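You operate a simulated robot arm through the tools that you are given. There is no shell and no other tool. Be economical: measure what you need, move in short steps, check, and stop when the job is done.

Carry out the task below with a simulated robot arm. There is one attempt and no reset: what you move stays moved.

Task
Rub-test the silver sample card under the gold weight: sled across and back.
Fine: card in the pocket of the rub board, weight left on the sled; once across and back is enough.

It is judged by the outcome, as a careful person would: the job done as asked, and still so three seconds after it is handed in. It fails if anything else is knocked over, pushed out of place, dropped, spilled or broken.

Robot
A 6-joint arm with a two-finger parallel gripper, fixed in place. Base frame: the origin is at the foot of the arm, x ahead of it, y to its left, z up; the work surface is at about z = 0. Lengths are in mm, angles in degrees, forces in N, time in s.
With the tool pointing down near the work surface it reaches from about 140 to 580 mm from the base axis. Its first joint turns from -66.0 to 66.0 degrees. Payload 2.1 kg.
Tool frame: the origin (TCP) lies between the finger pads and is the grasp point; the fingertips stand 30 mm ahead of it; z points along the fingers, y is the line along which they close. Largest opening 94 mm; finger width 28, thickness 10; the body of the gripper, 50 by 96 mm, starts 55 mm behind the TCP.
Orientation is that of the tool frame in the base frame, as a unit quaternion [x, y, z, w]. With the fingers straight down and closing along the base's y, the tool's x points along the base's -x, its y along +y and its z along -z.

Tools
- The arm moves only by the tool jog_arm. Its argument "deltas" is a list of rows, each a list of 7 numbers: the shift along the tool's x, y, z in mm, then the turn, a rotation vector about the tool's x, y, z in degrees, then the opening, from 0 (shut) to 1 (fully open). In form: [[x, y, z, wx, wy, wz, gripper], ...]. A call has 1 to 8 rows; each row shifts and turns the commanded pose from where the row before left it, along the tool's axes as they then stand. Each row takes 0.2 s and may step no farther than 50 mm and 8.6 degrees from the row before; otherwise, or with a gripper value out of range, the whole call is refused. Where a pose cannot be reached the arm comes as near as it can. A force on the tool above 90 N (or 10 N above the force at the start of the call, whichever is more), or a blocked arm, ends the call early, and 0.2 s more pass. Each finger travels about 72 mm/s and halts on what it meets, pressing with about 34 N; the grip force reading is that of the motor and also rises with nothing between the fingers. The clock runs only during rows and for 0.2 s after the last one: add rows that do not move to give the fingers time. It gives the time, the measured TCP pose, the force on the tool (base axes), the opening and the grip force at its end, in the units of the frame above (readings bear some noise), and new pictures: "views" is both (left out), scene, wrist or none.
- Cameras (640 x 400 px; columns grow to the right, rows downward): "scene" is fixed at [39.4, -371.8, 484.5]; the picture's right is [0.87, -0.50, 0.00], its down [-0.26, -0.46, -0.85] and it looks along [0.42, 0.74, -0.53] (base axes); focal length 334 px, centre (320, 200). "wrist" rides on the gripper at [76, 14, -103] in the tool frame; the picture's right is [-0.18, 0.98, 0.00], its down [-0.75, -0.14, -0.64] and it looks along [-0.63, -0.12, 0.77] (tool axes); focal length 243 px, centre (320, 200). There is no depth. A picture from a camera that has moved, and an enlarged one, comes with that camera's place and axes in the base frame and with its lens. The place of the scene camera against the robot may be out by one fixed shift of up to 18 mm in any direction.
- inspect(camera, box): a new picture of the part [left, top, right, bottom] of that camera's present view, enlarged. The clock stands still meanwhile.
- job_done(): hands the job in; it is judged then, once.

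Go step by step. Nothing tells you positions but the pictures and the camera data: compare them with the known pose of the tool, close in by small moves and look again before you grip or let go. The budget is 120 turns and 200 pictures, counting those below and the enlarged ones. Unless the task says otherwise, let go and move clear before handing in, and close with one line.

The tools are called as name(argument=value, ...) on one line, values as JSON. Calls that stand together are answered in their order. jog_arm: Moves the arm, as the interface text tells. Its arguments: {"type":"object","properties":{"deltas":{"type":"array","items":{"type":"array","items":{"type":"number"}}},"views":{"type":"string","enum":["both","scene","wrist","none"]}},"required":["deltas"]} The other tools are called the same way: inspect (camera, box) takes an enlarged picture of a part of a camera's view; job_done () hands the job in.

At the start:

```text
clock: 0.0
eef_pos: [310.5, 138.2, 318.2]
tool_rot: [0.0, 1.0, 0.0, 0.0]
force: [0.0, -0.6, 0.8]
opening: 93.9
grip_force: 0.0
```

scene: 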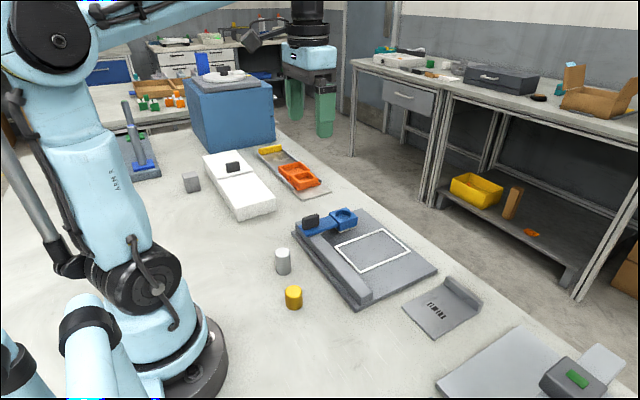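
wrist: 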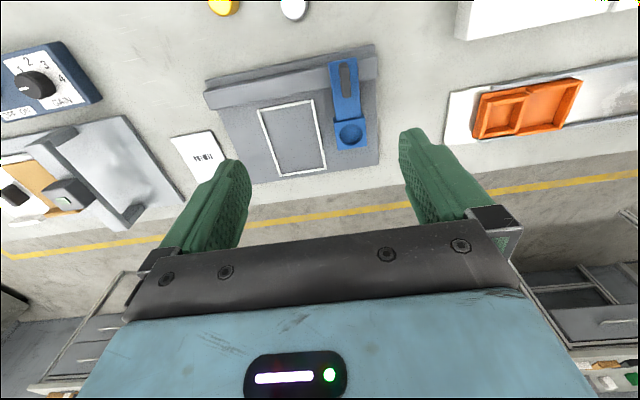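

I see a rub board with a blue sled on a rail, two cylinders (silver/white and gold), a white sample holder and other items. I'll enlarge the pictures to identify the parts.

inspect(camera="scene", box=[260, 190, 500, 340])

inspect(camera="wrist", box=[160, 0, 420, 190])

inspect(camera="scene", box=[400, 260, 640, 400])

inspect(camera="scene", box=[110, 90, 350, 230])

inspect(camera="wrist", box=[0, 30, 230, 240])

```text
2.67 times, centred on (380, 265) of scene
camera zoom: at [39.4, -371.8, 484.5], right [0.87, -0.5, 0.0], down [-0.26, -0.46, -0.85], along [0.42, 0.74, -0.53], focal length 890 px, centre (160, 27)
```

zoom: 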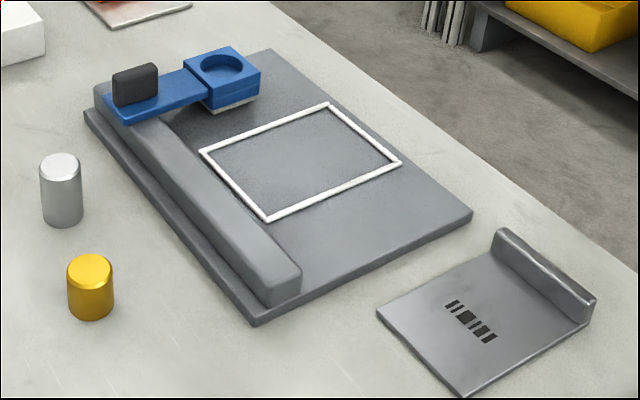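

```text
2.11 times, centred on (290, 95) of wrist
camera zoom: at [234.6, 152.9, 420.7], right [0.18, 0.98, 0.0], down [0.75, -0.14, 0.64], along [0.63, -0.12, -0.77], focal length 511 px, centre (383, 421)
```

zoom: 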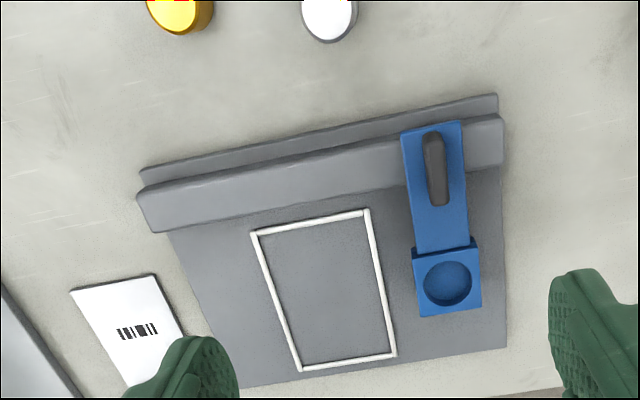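

```text
2.67 times, centred on (520, 330) of scene
camera zoom: at [39.4, -371.8, 484.5], right [0.87, -0.5, 0.0], down [-0.26, -0.46, -0.85], along [0.42, 0.74, -0.53], focal length 890 px, centre (-213, -147)
```

zoom: 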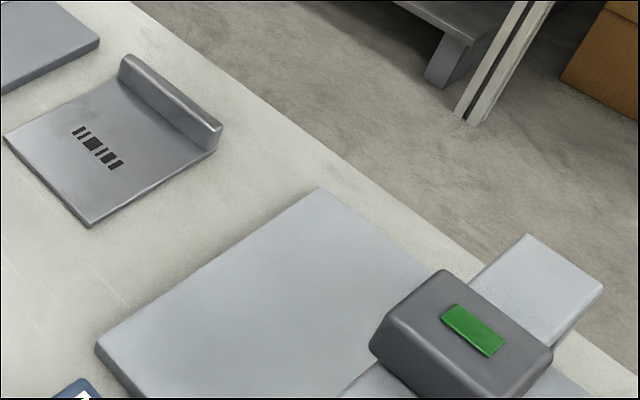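

```text
2.67 times, centred on (230, 160) of scene
camera zoom: at [39.4, -371.8, 484.5], right [0.87, -0.5, 0.0], down [-0.26, -0.46, -0.85], along [0.42, 0.74, -0.53], focal length 890 px, centre (560, 307)
```

zoom: 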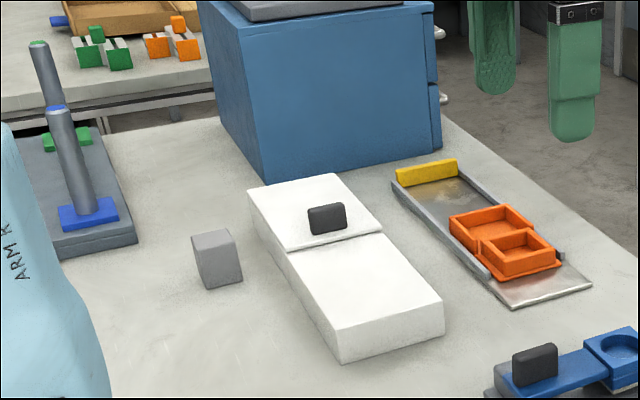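

```text
1.90 times, centred on (115, 135) of wrist
camera zoom: at [234.6, 152.9, 420.7], right [0.18, 0.98, 0.0], down [0.75, -0.14, 0.64], along [0.63, -0.12, -0.77], focal length 462 px, centre (710, 324)
```

zoom: 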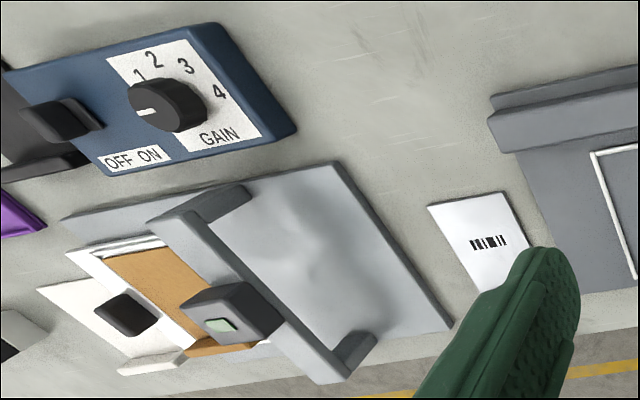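

The silver card (barcode, upright tab at its far edge) lies near x 380–490, y −150…−75. The pocket is near x 360–492, y 23–116 and the sled is parked at +y. I'll move above the card and turn the gripper 90° so that it closes along x on the tab.

jog_arm(deltas=[[-25, -42, 15, 0, 0, 0, 1], [-25, -42, 15, 0, 0, 0, 1], [-25, -42, 15, 0, 0, 0, 1], [-25, -42, 15, 0, 0, 0, 1], [-25, -42, 15, 0, 0, 0, 1], [-25, -41, 13, 0, 0, 0, 1], [0, 0, 0, 0, 0, -8.5, 1], [0, 0, 0, 0, 0, -8.5, 1]], views="none")

jog_arm(deltas=[[0, 0, 0, 0, 0, -8.5, 1], [0, 0, 0, 0, 0, -8.5, 1], [0, 0, 0, 0, 0, -8.5, 1], [0, 0, 0, 0, 0, -8.5, 1], [0, 0, 0, 0, 0, -8.5, 1], [0, 0, 0, 0, 0, -8.5, 1], [0, 0, 0, 0, 0, -8.5, 1], [0, 0, 0, 0, 0, -8.5, 1]], views="none")

jog_arm(deltas=[[0, 0, 0, 0, 0, -5, 1], [0, 0, 0, 0, 0, 0, 1]])

```text
refused: row 1 steps farther than a row can; nothing moved
```

```text
clock: 1.8
eef_pos: [311.0, 138.3, 318.1]
tool_rot: [-0.561, 0.828, 0.0, 0.0]
force: [-0.1, 0.1, 1.0]
opening: 93.9
grip_force: 0.0
```

```text
clock: 2.4
eef_pos: [311.4, 138.0, 317.7]
tool_rot: [-0.596, 0.803, 0.0, 0.0]
force: [0.2, -0.5, 0.1]
opening: 94.1
grip_force: 0.0
camera wrist: at [275.2, 70.3, 420.5], right [-0.89, 0.46, 0.0], down [0.35, 0.68, 0.64], along [0.3, 0.57, -0.77], focal length 243 px, centre (320, 200)
```

scene: 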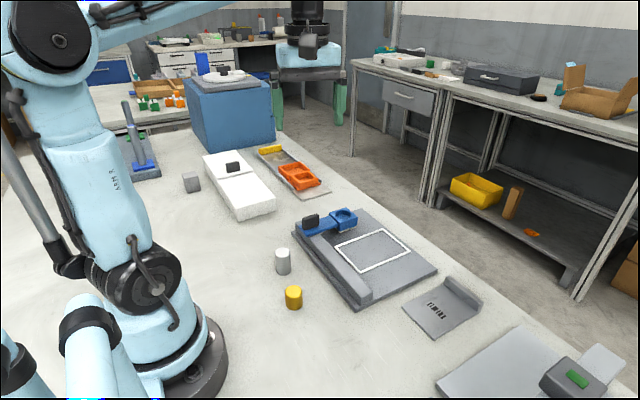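
wrist: 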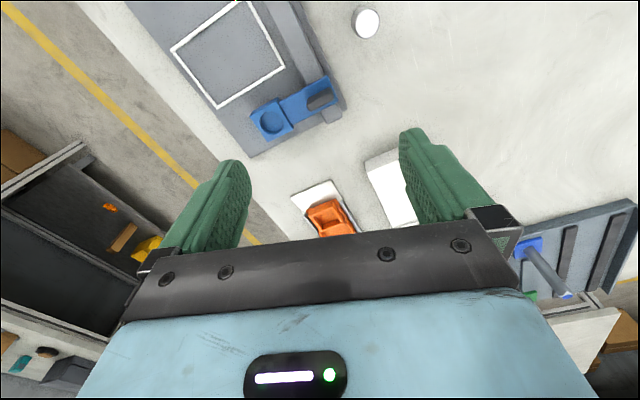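

The rotation is going the right way. I'll finish the last 17° and translate above the card tab.

jog_arm(deltas=[[0, 0, 0, 0, 0, -8.5, 1], [0, 0, 0, 0, 0, -8.3, 1], [40, -26, 0, 0, 0, 0, 1], [40, -26, 0, 0, 0, 0, 1], [40, -26, 0, 0, 0, 0, 1], [40, -26, 0, 0, 0, 0, 1], [40, -26, 0, 0, 0, 0, 1], [40, -26, 0, 0, 0, 0, 1]], views="none")

jog_arm(deltas=[[0, 0, 40, 0, 0, 0, 1], [0, 0, 40, 0, 0, 0, 1], [0, 0, 38, 0, 0, 0, 1], [0, 0, 0, 0, 0, 0, 1]])

```text
clock: 4.2
eef_pos: [465.8, -101.5, 318.0]
tool_rot: [-0.706, 0.708, 0.001, 0.0]
force: [0.3, -0.9, -0.2]
opening: 94.0
grip_force: 0.0
```

```text
clock: 5.2
eef_pos: [466.7, -102.8, 200.7]
tool_rot: [-0.706, 0.708, 0.0, 0.0]
force: [0.4, -0.4, 0.3]
opening: 94.3
grip_force: 0.1
camera wrist: at [452.4, -178.6, 303.2], right [-0.98, 0.19, 0.0], down [0.14, 0.75, 0.64], along [0.12, 0.63, -0.77], focal length 243 px, centre (320, 200)
```

scene: 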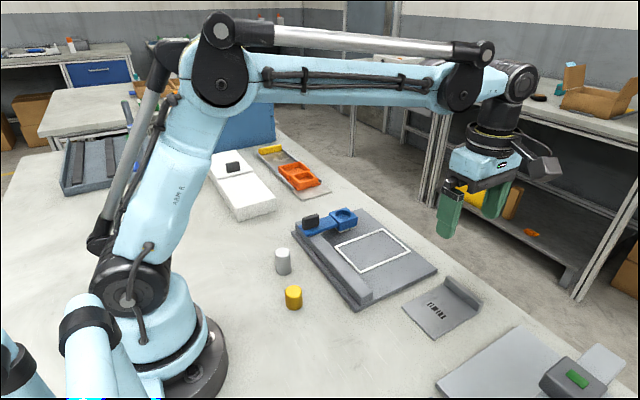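
wrist: 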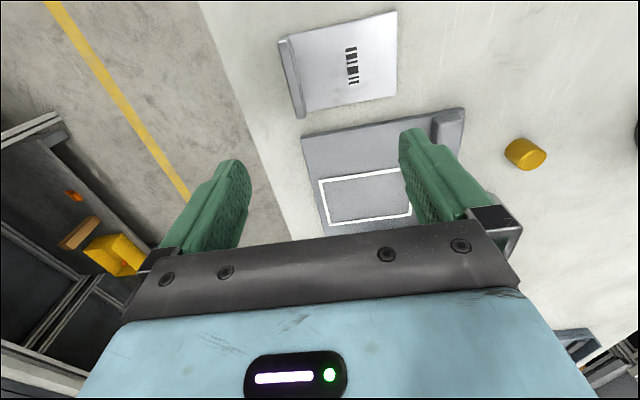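

inspect(camera="wrist", box=[260, 0, 420, 130])

inspect(camera="wrist", box=[280, 100, 480, 240])

```text
3.08 times, centred on (340, 65) of wrist
camera zoom: at [452.4, -178.6, 303.2], right [-0.98, 0.19, 0.0], down [0.14, 0.75, 0.64], along [0.12, 0.63, -0.77], focal length 746 px, centre (258, 615)
```

zoom: 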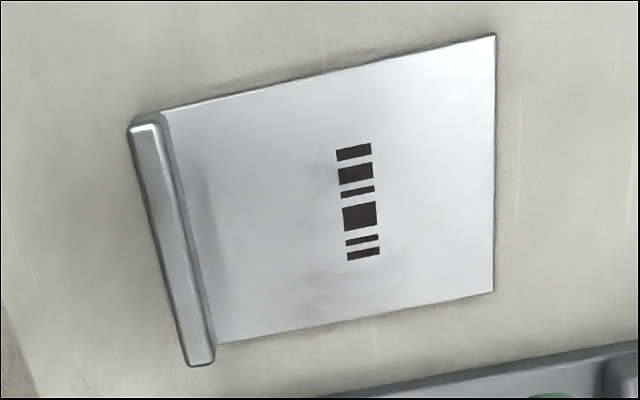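

```text
2.86 times, centred on (380, 170) of wrist
camera zoom: at [452.4, -178.6, 303.2], right [-0.98, 0.19, 0.0], down [0.14, 0.75, 0.64], along [0.12, 0.63, -0.77], focal length 693 px, centre (149, 286)
```

zoom: 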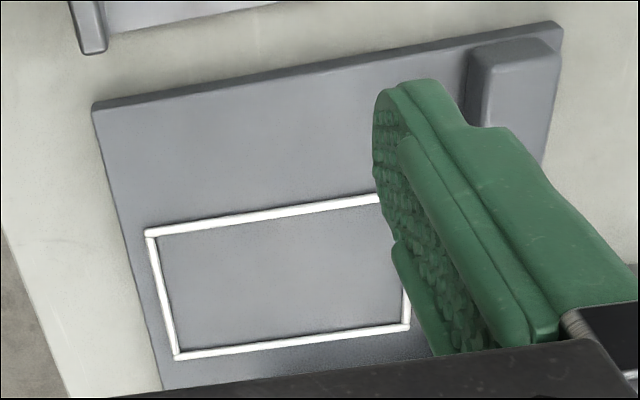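

The card plate spans x 381–489, y −154…−75, with its tab at x 489–499 and about 22 mm high. I'll go above the tab and check alignment.

jog_arm(deltas=[[11, -27, 0, 0, 0, 0, 0.5], [0, 0, 45, 0, 0, 0, 0.5], [0, 0, 45, 0, 0, 0, 0.5], [0, 0, 45, 0, 0, 0, 0.5], [0, 0, 0, 0, 0, 0, 0.5]])

```text
clock: 6.4
eef_pos: [493.6, -114.1, 62.1]
tool_rot: [-0.706, 0.708, 0.0, 0.001]
force: [-0.3, 0.7, 0.2]
opening: 47.2
grip_force: 0.0
camera wrist: at [479.4, -189.4, 165.2], right [-0.98, 0.19, 0.0], down [0.14, 0.75, 0.64], along [0.12, 0.63, -0.77], focal length 243 px, centre (320, 200)
```

scene: 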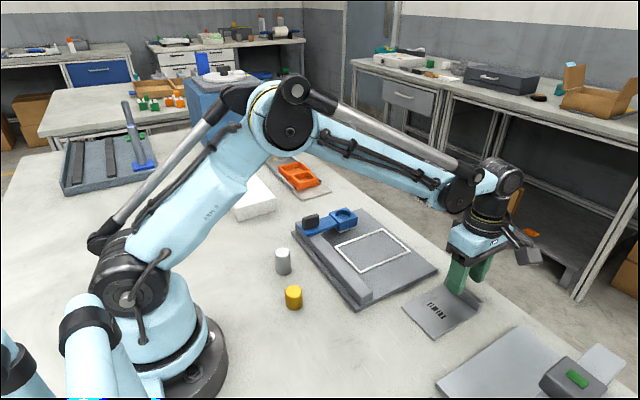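
wrist: 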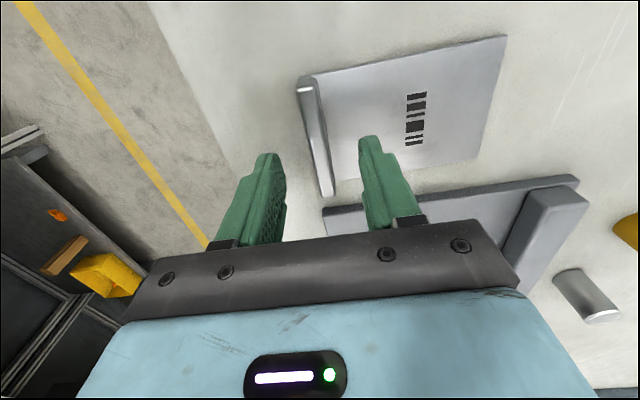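

The tab is centred between the fingers at x≈494. I'll descend so the fingertips are about 7 mm above the table, then close.

jog_arm(deltas=[[0, 0, 15, 0, 0, 0, 0.5], [0, 0, 10, 0, 0, 0, 0.5], [0, 0, 0, 0, 0, 0, 0.5], [0, 0, 0, 0, 0, 0, 0.3], [0, 0, 0, 0, 0, 0, 0.0], [0, 0, 0, 0, 0, 0, 0.0], [0, 0, 0, 0, 0, 0, 0.0]])

```text
clock: 8.0
eef_pos: [494.0, -114.3, 40.7]
tool_rot: [-0.707, 0.708, 0.001, -0.001]
force: [0.1, -0.5, -0.3]
opening: 11.5
grip_force: 34.3
camera wrist: at [479.6, -189.2, 142.1], right [-0.98, 0.19, 0.0], down [0.14, 0.75, 0.64], along [0.12, 0.63, -0.77], focal length 243 px, centre (320, 200)
```

scene: 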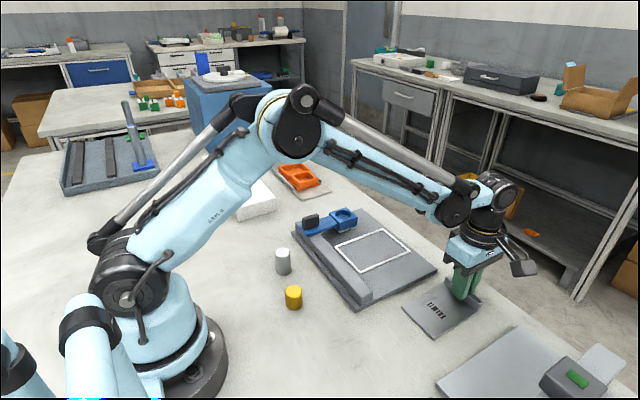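
wrist: 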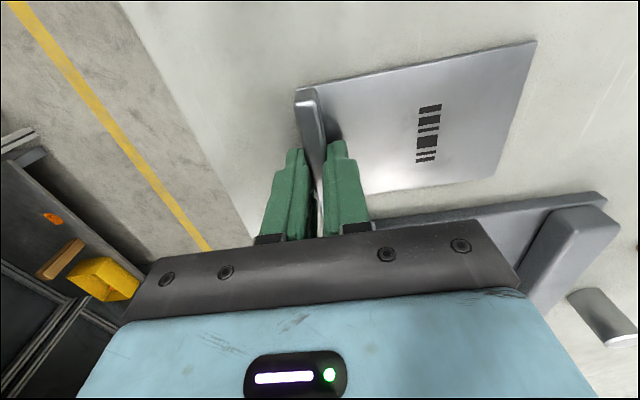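

The tab is gripped with 11.5 mm between the fingers. I'll lift a little and look.

jog_arm(deltas=[[0, 0, -15, 0, 0, 0, 0.0], [0, 0, -15, 0, 0, 0, 0.0], [0, 0, -20, 0, 0, 0, 0.0], [0, 0, 0, 0, 0, 0, 0.0]])

```text
clock: 9.0
eef_pos: [493.7, -112.8, 88.8]
tool_rot: [-0.706, 0.708, 0.0, 0.0]
force: [-0.6, 0.2, -1.6]
opening: 11.2
grip_force: 34.3
camera wrist: at [478.9, -189.3, 192.4], right [-0.98, 0.19, 0.0], down [0.14, 0.75, 0.64], along [0.12, 0.63, -0.77], focal length 243 px, centre (320, 200)
```

scene: 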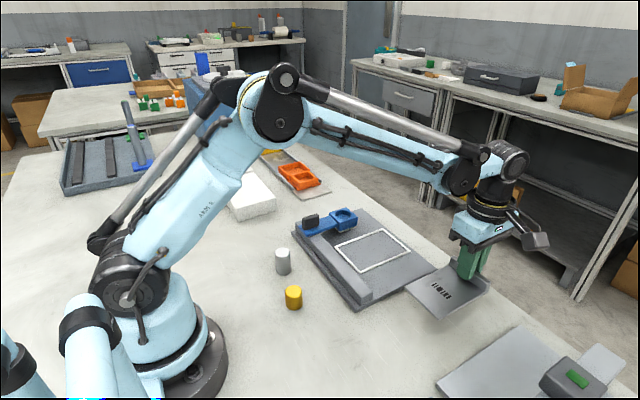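
wrist: 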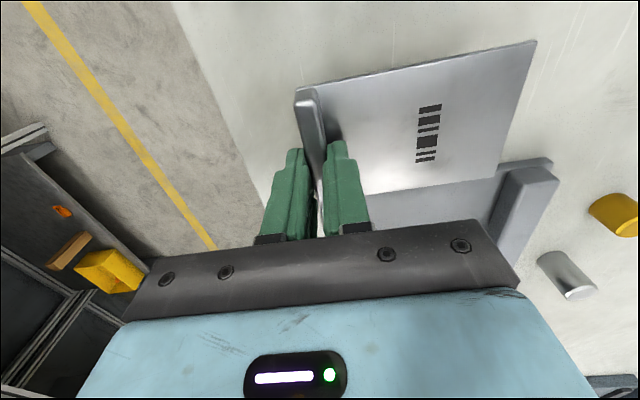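

The card is held flat. I'll carry it over the pocket, keeping it at height.

jog_arm(deltas=[[-45, 4, 0, 0, 0, 0, 0.0], [-45, 4, 0, 0, 0, 0, 0.0], [-45, 3, 0, 0, 0, 0, 0.0], [-30, 2, 0, 0, 0, 0, 0.0], [-18, 0, 10, 0, 0, 0, 0.0], [0, 0, 12, 0, 0, 0, 0.0], [0, 0, 0, 0, 0, 0, 0.0]])

inspect(camera="scene", box=[290, 190, 450, 310])

inspect(camera="wrist", box=[240, 40, 560, 240])

```text
clock: 10.6
eef_pos: [480.7, 70.2, 68.3]
tool_rot: [-0.706, 0.709, 0.0, 0.0]
force: [-0.9, 0.3, -2.1]
opening: 11.7
grip_force: 33.7
camera wrist: at [466.7, -6.2, 171.0], right [-0.98, 0.19, 0.0], down [0.14, 0.75, 0.64], along [0.12, 0.63, -0.77], focal length 243 px, centre (320, 200)
```

scene: 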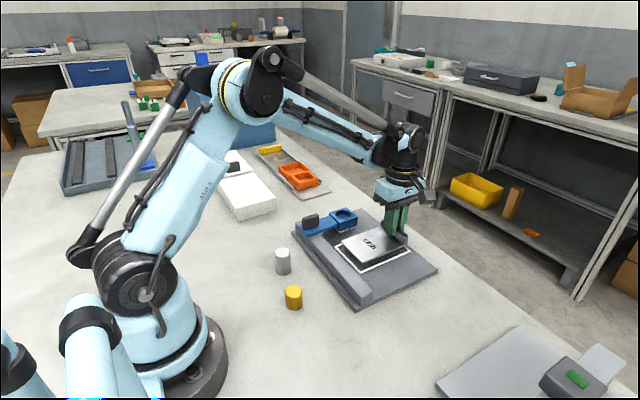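
wrist: 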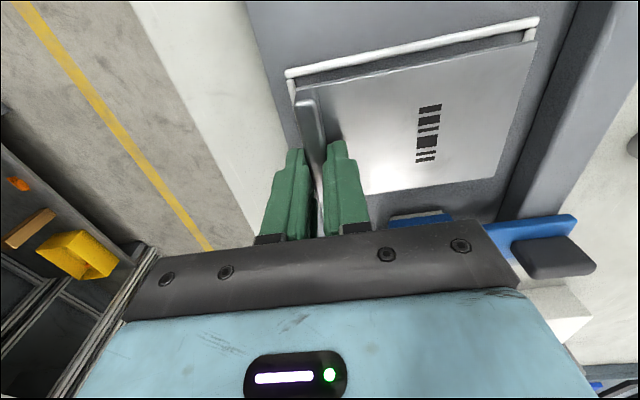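

```text
3.33 times, centred on (370, 250) of scene
camera zoom: at [39.4, -371.8, 484.5], right [0.87, -0.5, 0.0], down [-0.26, -0.46, -0.85], along [0.42, 0.74, -0.53], focal length 1112 px, centre (153, 33)
```

zoom: 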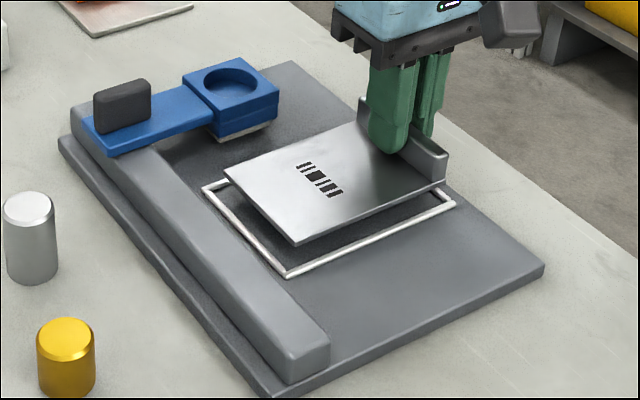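

```text
2.00 times, centred on (400, 140) of wrist
camera zoom: at [466.7, -6.2, 171.0], right [-0.98, 0.19, 0.0], down [0.14, 0.75, 0.64], along [0.12, 0.63, -0.77], focal length 485 px, centre (160, 320)
```

zoom: 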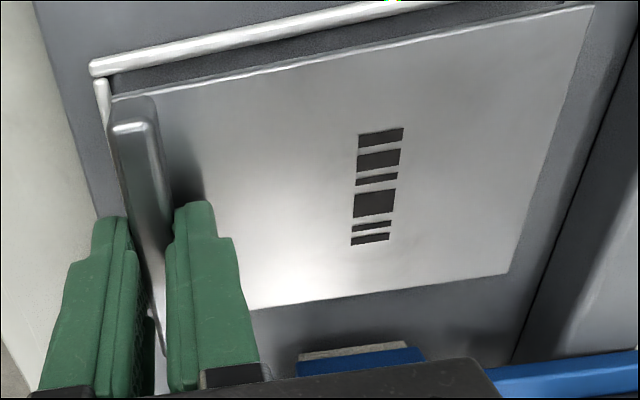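

The card's outline matches the frame well, with its centre within about 1 mm. I'll lower it further and compare again.

jog_arm(deltas=[[0, 1, 5, 0, 0, 0, 0.0], [0, 0, 5, 0, 0, 0, 0.0], [0, 0, 0, 0, 0, 0, 0.0]], views="none")

inspect(camera="scene", box=[330, 210, 430, 280])

inspect(camera="wrist", box=[240, 0, 560, 200])

```text
clock: 11.4
eef_pos: [479.0, 69.6, 57.1]
tool_rot: [-0.706, 0.708, 0.0, 0.0]
force: [-0.5, -0.3, -1.3]
opening: 11.3
grip_force: 33.7
```

```text
5.71 times, centred on (380, 245) of scene
camera zoom: at [39.4, -371.8, 484.5], right [0.87, -0.5, 0.0], down [-0.26, -0.46, -0.85], along [0.42, 0.74, -0.53], focal length 1907 px, centre (-23, -57)
```

zoom: 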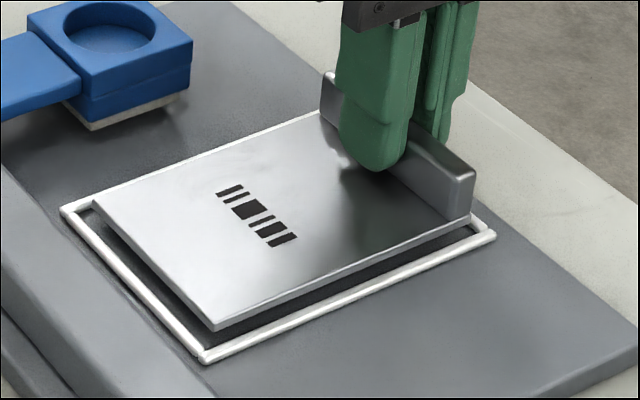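

```text
2.00 times, centred on (400, 100) of wrist
camera zoom: at [464.9, -6.1, 161.1], right [-0.98, 0.19, 0.0], down [0.14, 0.75, 0.64], along [0.12, 0.63, -0.77], focal length 485 px, centre (160, 400)
```

zoom: 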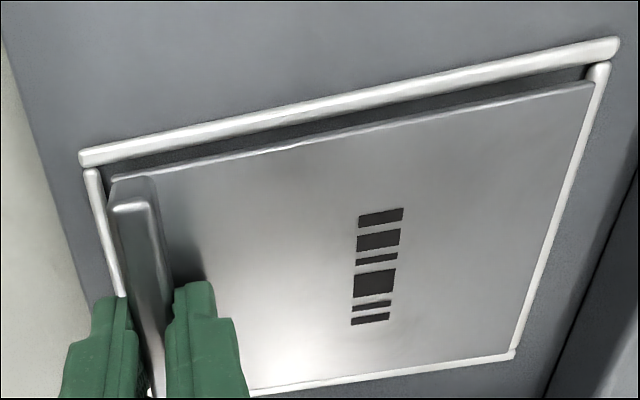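

Centred in x; I'll shift +1.3 mm in y and descend gently until contact.

jog_arm(deltas=[[-1.3, 0, 3, 0, 0, 0, 0.0], [0, 0, 2, 0, 0, 0, 0.0], [0, 0, 0, 0, 0, 0, 0.0]], views="none")

inspect(camera="scene", box=[330, 210, 430, 280])

inspect(camera="wrist", box=[240, 0, 560, 200])

```text
clock: 12.2
eef_pos: [478.6, 71.5, 52.1]
tool_rot: [-0.706, 0.709, 0.0, -0.001]
force: [0.7, -0.7, -2.2]
opening: 10.8
grip_force: 33.8
```

```text
5.71 times, centred on (380, 245) of scene
camera zoom: at [39.4, -371.8, 484.5], right [0.87, -0.5, 0.0], down [-0.26, -0.46, -0.85], along [0.42, 0.74, -0.53], focal length 1907 px, centre (-23, -57)
```

zoom: 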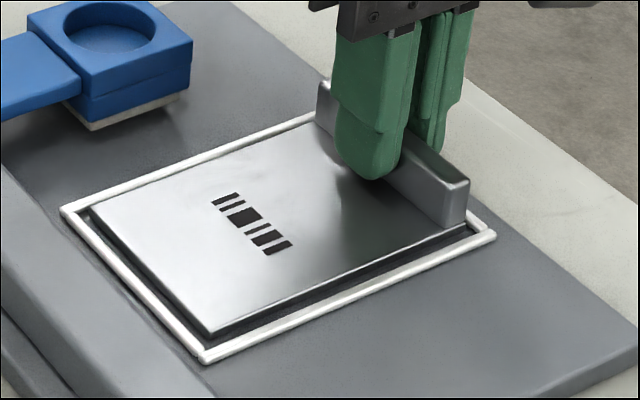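

```text
2.00 times, centred on (400, 100) of wrist
camera zoom: at [464.9, -4.2, 155.7], right [-0.98, 0.19, 0.0], down [0.14, 0.75, 0.64], along [0.12, 0.63, -0.77], focal length 485 px, centre (160, 400)
```

zoom: 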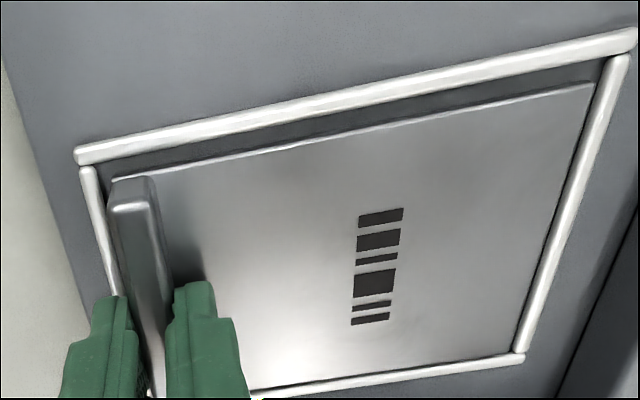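

Alignment is within 1 mm, so I'll continue down in small steps.

jog_arm(deltas=[[0, 0, 2, 0, 0, 0, 0.0], [0, 0, 0, 0, 0, 0, 0.0]], views="none")

jog_arm(deltas=[[0, 0, 1.5, 0, 0, 0, 0.0], [0, 0, 0, 0, 0, 0, 0.0]], views="none")

inspect(camera="scene", box=[330, 210, 430, 280])

```text
clock: 12.8
eef_pos: [479.8, 72.1, 51.9]
tool_rot: [-0.706, 0.708, 0.0, 0.0]
force: [0.3, 0.2, -0.5]
opening: 11.3
grip_force: 34.3
```

```text
clock: 13.4
eef_pos: [478.9, 71.2, 49.7]
tool_rot: [-0.706, 0.708, 0.0, 0.0]
force: [0.9, 2.4, 30.2]
opening: 11.7
grip_force: 34.1
```

```text
5.71 times, centred on (380, 245) of scene
camera zoom: at [39.3, -371.9, 484.5], right [0.87, -0.5, 0.0], down [-0.26, -0.46, -0.85], along [0.42, 0.74, -0.53], focal length 1907 px, centre (-23, -57)
```

zoom: 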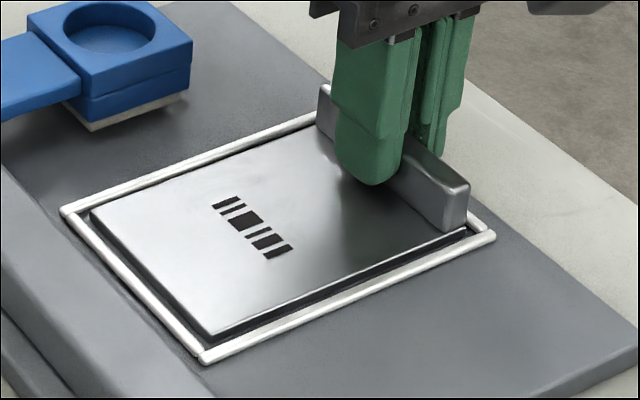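

Contact at 30 N. I'll check from the wrist camera whether the card is on the floor of the pocket.

inspect(camera="wrist", box=[240, 0, 560, 200])

inspect(camera="scene", box=[335, 225, 385, 275])

```text
2.00 times, centred on (400, 100) of wrist
camera zoom: at [465.1, -4.6, 153.3], right [-0.98, 0.19, 0.0], down [0.14, 0.75, 0.64], along [0.12, 0.63, -0.77], focal length 485 px, centre (160, 400)
```

zoom: 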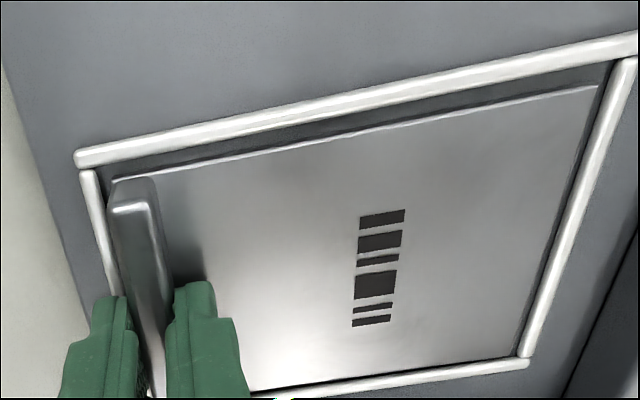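

```text
8.00 times, centred on (360, 250) of scene
camera zoom: at [39.3, -371.9, 484.5], right [0.87, -0.5, 0.0], down [-0.26, -0.46, -0.85], along [0.42, 0.74, -0.53], focal length 2669 px, centre (0, -200)
```

zoom: 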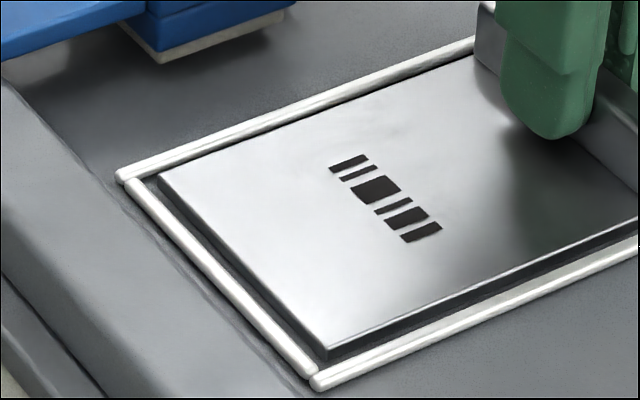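

The card is inside the frame and seated. I'll ease the pressure, open, and rise.

jog_arm(deltas=[[0, 0, -0.8, 0, 0, 0, 0.0], [0, 0, 0, 0, 0, 0, 0.3], [0, 0, 0, 0, 0, 0, 0.3], [0, 0, -10, 0, 0, 0, 0.3], [0, 0, -40, 0, 0, 0, 0.3], [0, 0, -45, 0, 0, 0, 0.3], [0, 0, -45, 0, 0, 0, 0.6], [0, 0, 0, 0, 0, 0, 0.6]])

inspect(camera="scene", box=[330, 210, 430, 280])

inspect(camera="wrist", box=[240, 0, 560, 200])

```text
clock: 15.2
eef_pos: [476.9, 73.3, 186.9]
tool_rot: [-0.706, 0.708, -0.001, 0.0]
force: [-0.7, 0.3, 0.3]
opening: 56.4
grip_force: 0.0
camera wrist: at [463.4, -2.5, 292.0], right [-0.98, 0.19, 0.0], down [0.14, 0.75, 0.64], along [0.12, 0.63, -0.77], focal length 243 px, centre (320, 200)
```

scene: 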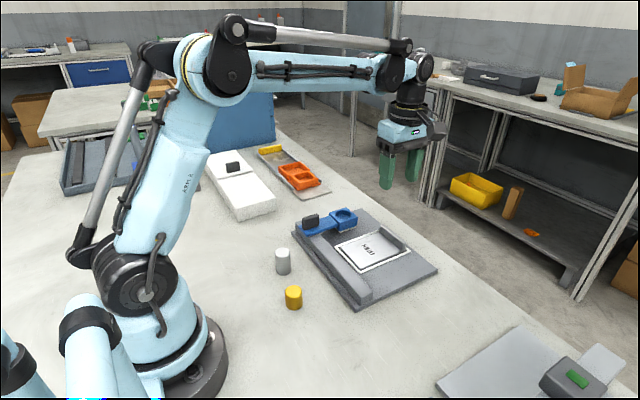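
wrist: 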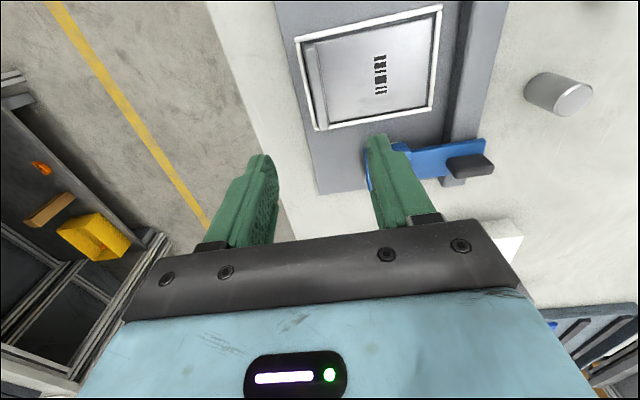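

```text
5.71 times, centred on (380, 245) of scene
camera zoom: at [39.4, -371.8, 484.5], right [0.87, -0.5, 0.0], down [-0.26, -0.46, -0.85], along [0.42, 0.74, -0.53], focal length 1907 px, centre (-23, -57)
```

zoom: 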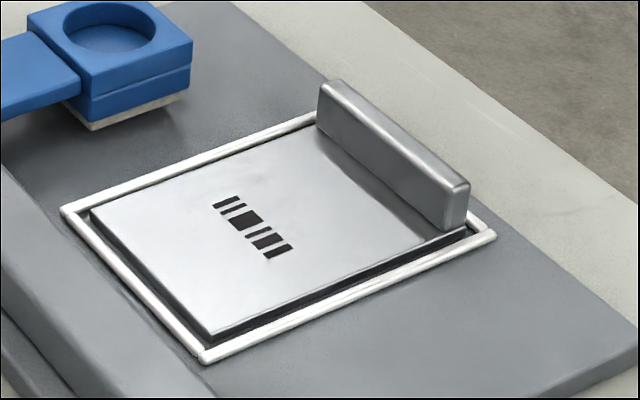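

```text
2.00 times, centred on (400, 100) of wrist
camera zoom: at [463.4, -2.5, 292.0], right [-0.98, 0.19, 0.0], down [0.14, 0.75, 0.64], along [0.12, 0.63, -0.77], focal length 485 px, centre (160, 400)
```

zoom: 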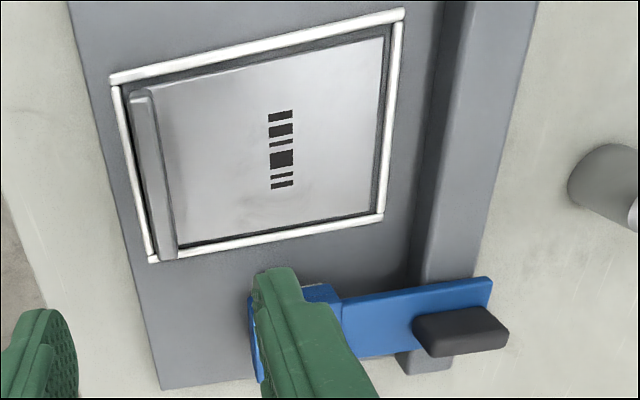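

The card is seated in the pocket. Next I'll move above the gold weight, which is near (221, 35).

jog_arm(deltas=[[6, 42, 0, 0, 0, 0, 0.6], [6, 42, 0, 0, 0, 0, 0.6], [6, 42, 0, 0, 0, 0, 0.6], [6, 42, 0, 0, 0, 0, 0.6], [6, 42, 0, 0, 0, 0, 0.6], [6, 42, 0, 0, 0, 0, 0.6], [0, 0, 40, 0, 0, 0, 0.6], [0, 0, 0, 0, 0, 0, 0.6]])

inspect(camera="wrist", box=[220, 20, 460, 220])

```text
clock: 17.0
eef_pos: [225.2, 34.2, 150.5]
tool_rot: [-0.705, 0.709, 0.0, 0.001]
force: [0.2, -0.2, -0.2]
opening: 56.5
grip_force: 0.1
camera wrist: at [211.8, -40.7, 253.9], right [-0.98, 0.19, 0.0], down [0.14, 0.75, 0.64], along [0.12, 0.63, -0.77], focal length 243 px, centre (320, 200)
```

scene: 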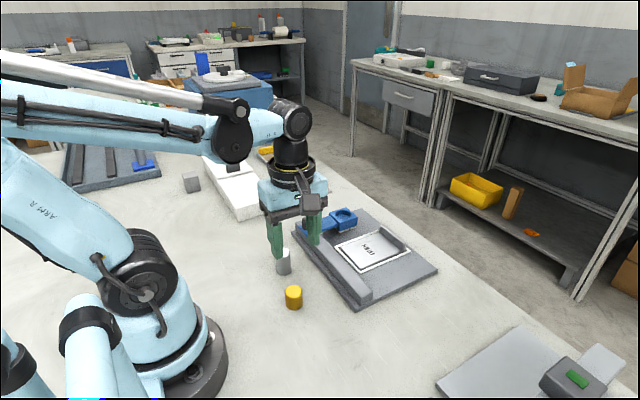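
wrist: 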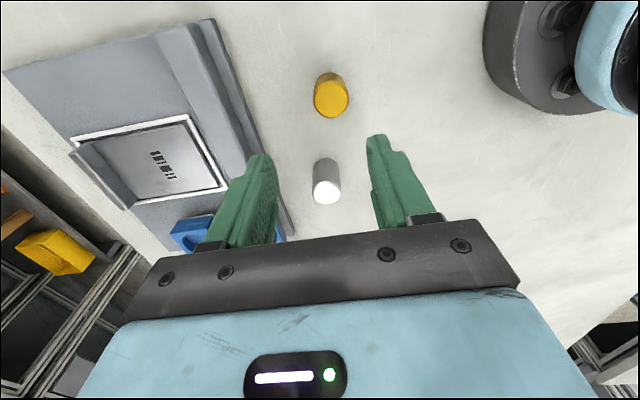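

```text
2.00 times, centred on (340, 120) of wrist
camera zoom: at [211.8, -40.7, 253.9], right [-0.98, 0.19, 0.0], down [0.14, 0.75, 0.64], along [0.12, 0.63, -0.77], focal length 485 px, centre (280, 360)
```

zoom: 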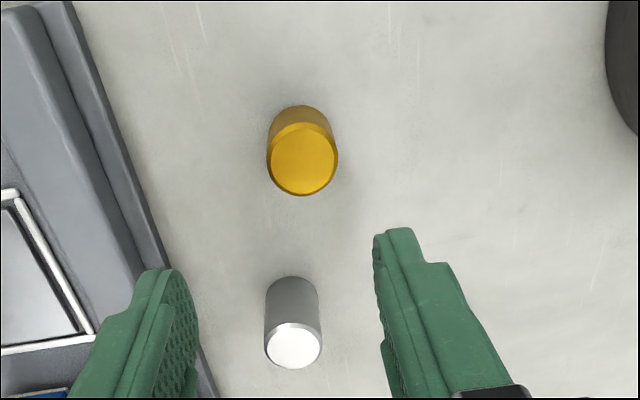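

The gold weight is about 31 mm wide and 28 mm high, centred near (215, 31.5). I'll close in.

jog_arm(deltas=[[2.7, 10, 0, 0, 0, 0, 0.6], [0, 0, 40, 0, 0, 0, 0.6], [0, 0, 35, 0, 0, 0, 0.6], [0, 0, 0, 0, 0, 0, 0.6]])

inspect(camera="wrist", box=[220, 60, 460, 260])

```text
clock: 18.0
eef_pos: [215.9, 33.5, 74.2]
tool_rot: [-0.706, 0.708, -0.001, -0.001]
force: [0.6, -0.5, -1.0]
opening: 56.6
grip_force: 0.0
camera wrist: at [202.2, -41.8, 178.0], right [-0.98, 0.19, 0.0], down [0.14, 0.75, 0.64], along [0.12, 0.63, -0.77], focal length 243 px, centre (320, 200)
```

scene: 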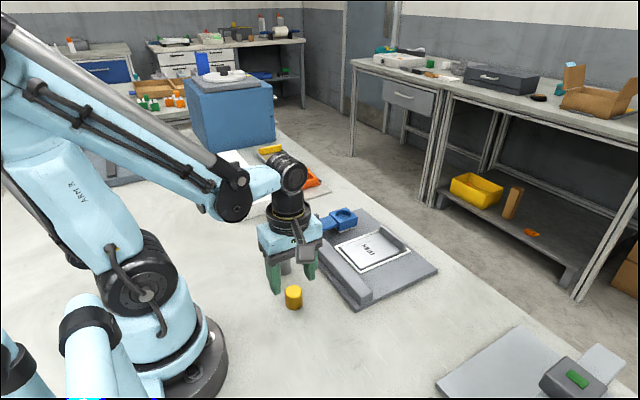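
wrist: 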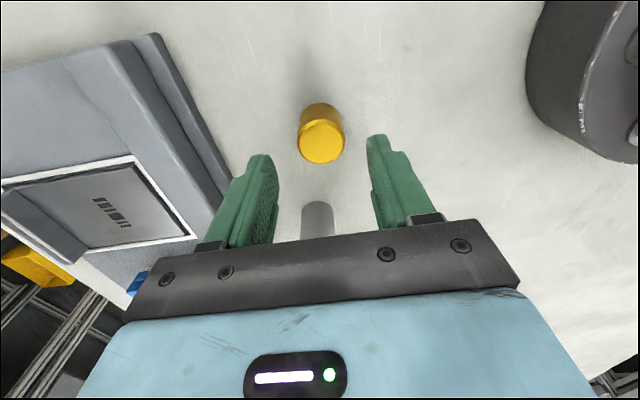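

```text
2.00 times, centred on (340, 160) of wrist
camera zoom: at [202.2, -41.8, 178.0], right [-0.98, 0.19, 0.0], down [0.14, 0.75, 0.64], along [0.12, 0.63, -0.77], focal length 485 px, centre (280, 280)
```

zoom: 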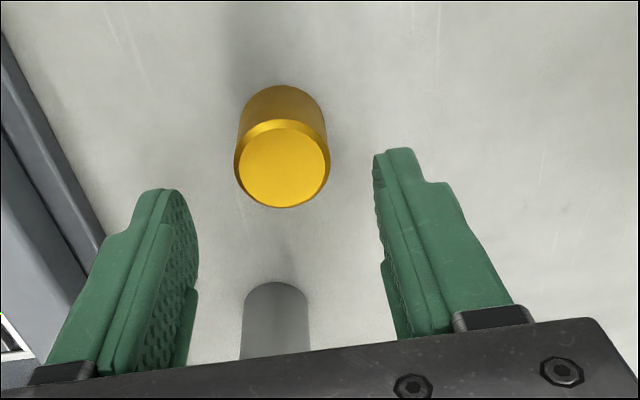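

The weight's centre is confirmed near (214.5, 31.4) and its height is about 30. I'll descend to TCP z≈45 and grip its upper half.

jog_arm(deltas=[[2, 0.5, 15, 0, 0, 0, 0.6], [0, 0, 14, 0, 0, 0, 0.6], [0, 0, 0, 0, 0, 0, 0.6], [0, 0, 0, 0, 0, 0, 0.3], [0, 0, 0, 0, 0, 0, 0.1], [0, 0, 0, 0, 0, 0, 0.1], [0, 0, 0, 0, 0, 0, 0.1]])

```text
clock: 19.6
eef_pos: [215.7, 31.9, 47.2]
tool_rot: [-0.706, 0.708, 0.0, 0.0]
force: [0.2, 0.2, 0.1]
opening: 30.9
grip_force: 34.0
camera wrist: at [202.0, -43.9, 149.9], right [-0.98, 0.19, 0.0], down [0.14, 0.75, 0.64], along [0.12, 0.63, -0.77], focal length 243 px, centre (320, 200)
```

scene: 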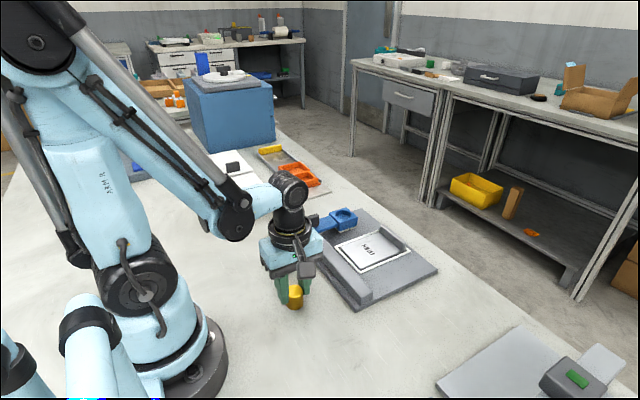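
wrist: 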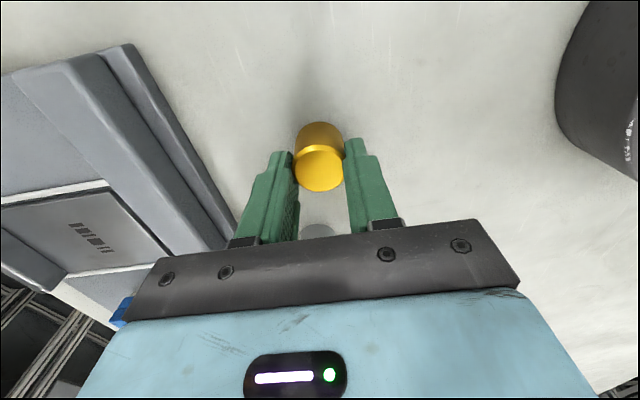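

The gold weight is gripped. I'll lift it and carry it above the sled cup (estimated at 416, 169), high enough to see the cup past it.

jog_arm(deltas=[[0, 0, -20, 0, 0, 0, 0.1], [0, 0, -45, 0, 0, 0, 0.1], [0, 0, -45, 0, 0, 0, 0.1], [-27, -40, 0, 0, 0, 0, 0.1], [-27, -40, 0, 0, 0, 0, 0.1], [-27, -40, 0, 0, 0, 0, 0.1], [-27, -40, 0, 0, 0, 0, 0.1], [-27, -40, 0, 0, 0, 0, 0.1]], views="none")

jog_arm(deltas=[[0, 0, 0, 0, 0, 0, 0.1]])

inspect(camera="wrist", box=[220, 60, 460, 220])

```text
clock: 21.4
eef_pos: [417.5, 164.2, 154.5]
tool_rot: [-0.705, 0.709, 0.0, 0.0]
force: [1.1, 0.5, -2.3]
opening: 30.8
grip_force: 34.5
```

```text
clock: 21.8
eef_pos: [417.6, 164.1, 155.8]
tool_rot: [-0.706, 0.708, 0.0, 0.001]
force: [-0.7, 1.0, -3.0]
opening: 30.9
grip_force: 33.9
camera wrist: at [403.8, 88.4, 258.1], right [-0.98, 0.19, 0.0], down [0.14, 0.75, 0.64], along [0.12, 0.63, -0.77], focal length 243 px, centre (320, 200)
```

scene: 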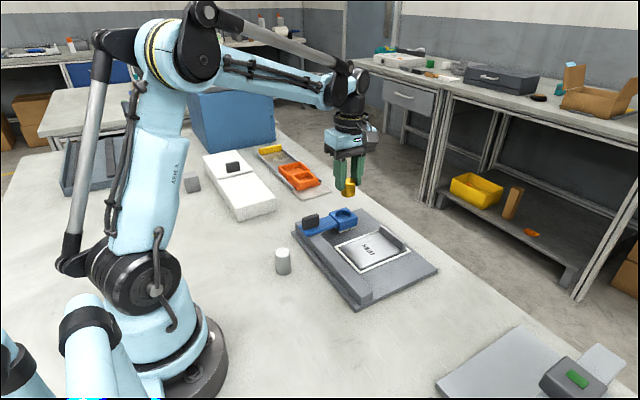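
wrist: 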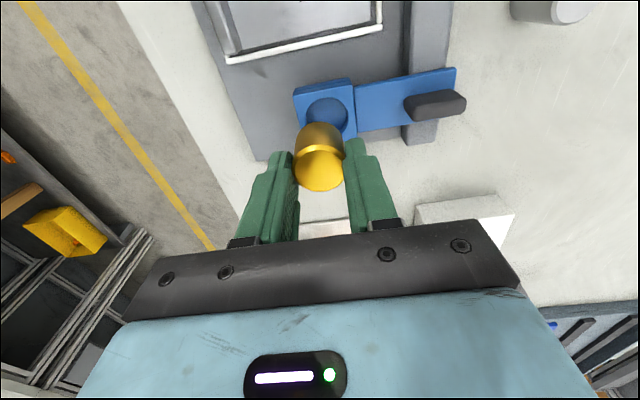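

```text
2.50 times, centred on (340, 140) of wrist
camera zoom: at [403.8, 88.4, 258.1], right [-0.98, 0.19, 0.0], down [0.14, 0.75, 0.64], along [0.12, 0.63, -0.77], focal length 606 px, centre (270, 350)
```

zoom: 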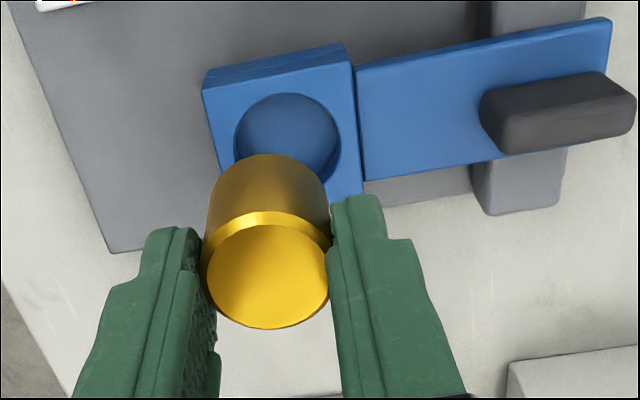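

The cup is about 37 mm wide, centred near (413.5, 170) with its rim near z 45–50. I'll align and descend partly.

jog_arm(deltas=[[-6, 4, 0, 0, 0, 0, 0.1], [0, 0, 20, 0, 0, 0, 0.1], [0, 0, 20, 0, 0, 0, 0.1], [0, 0, 0, 0, 0, 0, 0.1]])

inspect(camera="wrist", box=[240, 60, 420, 200])

inspect(camera="scene", box=[290, 160, 390, 250])

```text
clock: 22.8
eef_pos: [412.8, 171.1, 115.1]
tool_rot: [-0.706, 0.709, 0.001, 0.001]
force: [0.5, 0.4, -3.0]
opening: 30.8
grip_force: 34.0
camera wrist: at [399.3, 95.2, 218.1], right [-0.98, 0.19, 0.0], down [0.14, 0.75, 0.64], along [0.12, 0.63, -0.77], focal length 243 px, centre (320, 200)
```

scene: 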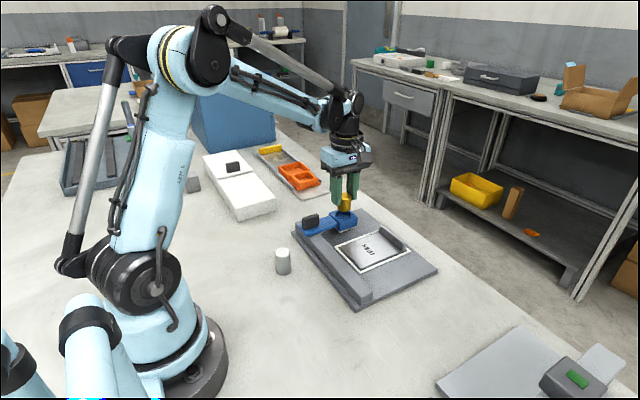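
wrist: 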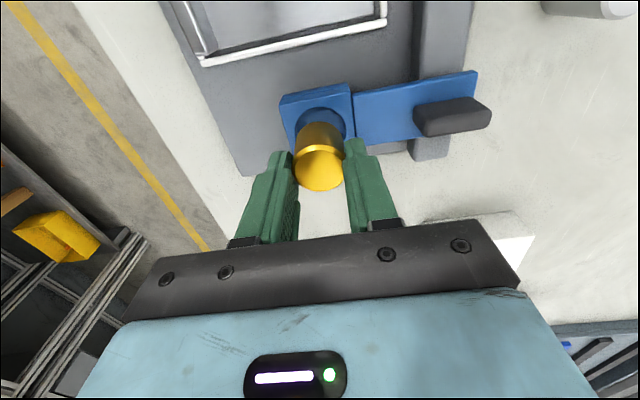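

```text
2.86 times, centred on (330, 130) of wrist
camera zoom: at [399.3, 95.2, 218.1], right [-0.98, 0.19, 0.0], down [0.14, 0.75, 0.64], along [0.12, 0.63, -0.77], focal length 693 px, centre (291, 400)
```

zoom: 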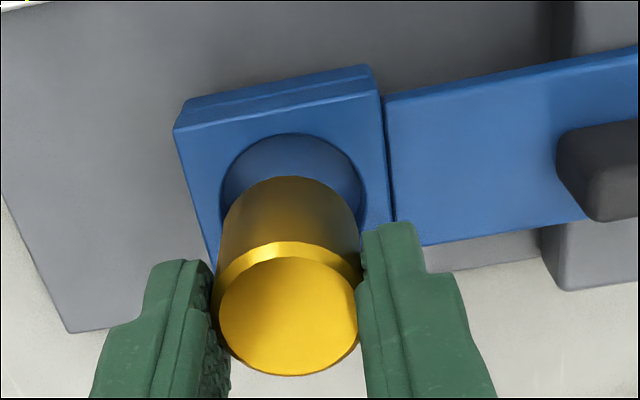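

```text
4.44 times, centred on (340, 205) of scene
camera zoom: at [39.4, -371.8, 484.5], right [0.87, -0.5, 0.0], down [-0.26, -0.46, -0.85], along [0.42, 0.74, -0.53], focal length 1483 px, centre (231, 178)
```

zoom: 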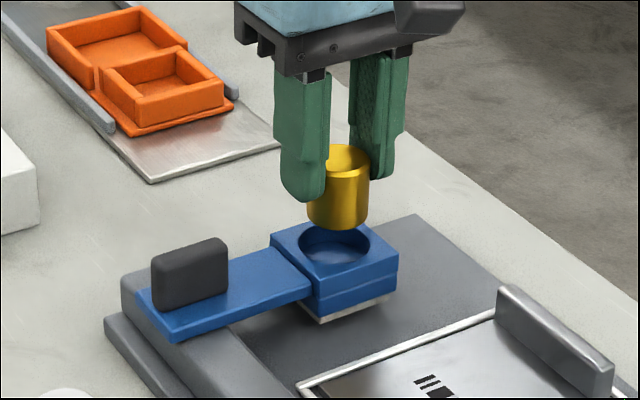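

The weight is aligned with the cup within about 1 mm. I'll nudge +1 mm in y and lower in small steps.

jog_arm(deltas=[[-1, -0.5, 9, 0, 0, 0, 0.1], [0, 0, 9, 0, 0, 0, 0.1], [0, 0, 0, 0, 0, 0, 0.1]], views="none")

inspect(camera="scene", box=[310, 180, 380, 240])

inspect(camera="wrist", box=[240, 60, 420, 200])

```text
clock: 23.6
eef_pos: [413.9, 171.9, 95.9]
tool_rot: [-0.706, 0.708, -0.001, 0.0]
force: [0.2, -0.1, -2.5]
opening: 30.9
grip_force: 34.3
```

```text
6.67 times, centred on (345, 210) of scene
camera zoom: at [39.4, -371.8, 484.5], right [0.87, -0.5, 0.0], down [-0.26, -0.46, -0.85], along [0.42, 0.74, -0.53], focal length 2224 px, centre (153, 133)
```

zoom: 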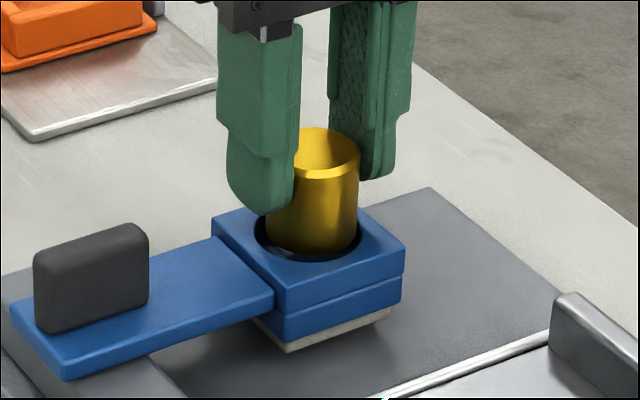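

```text
2.86 times, centred on (330, 130) of wrist
camera zoom: at [400.2, 96.3, 199.4], right [-0.98, 0.19, 0.0], down [0.14, 0.75, 0.64], along [0.12, 0.63, -0.77], focal length 693 px, centre (291, 400)
```

zoom: 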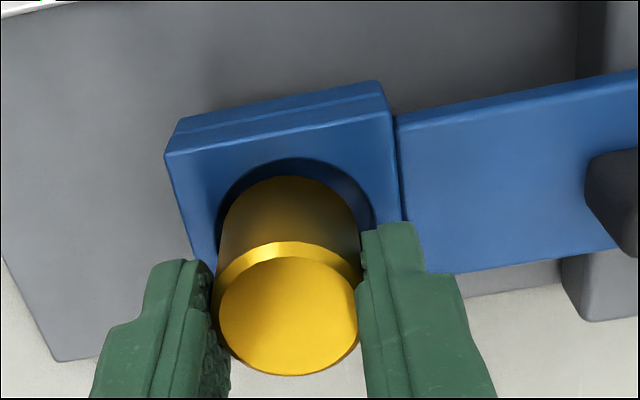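

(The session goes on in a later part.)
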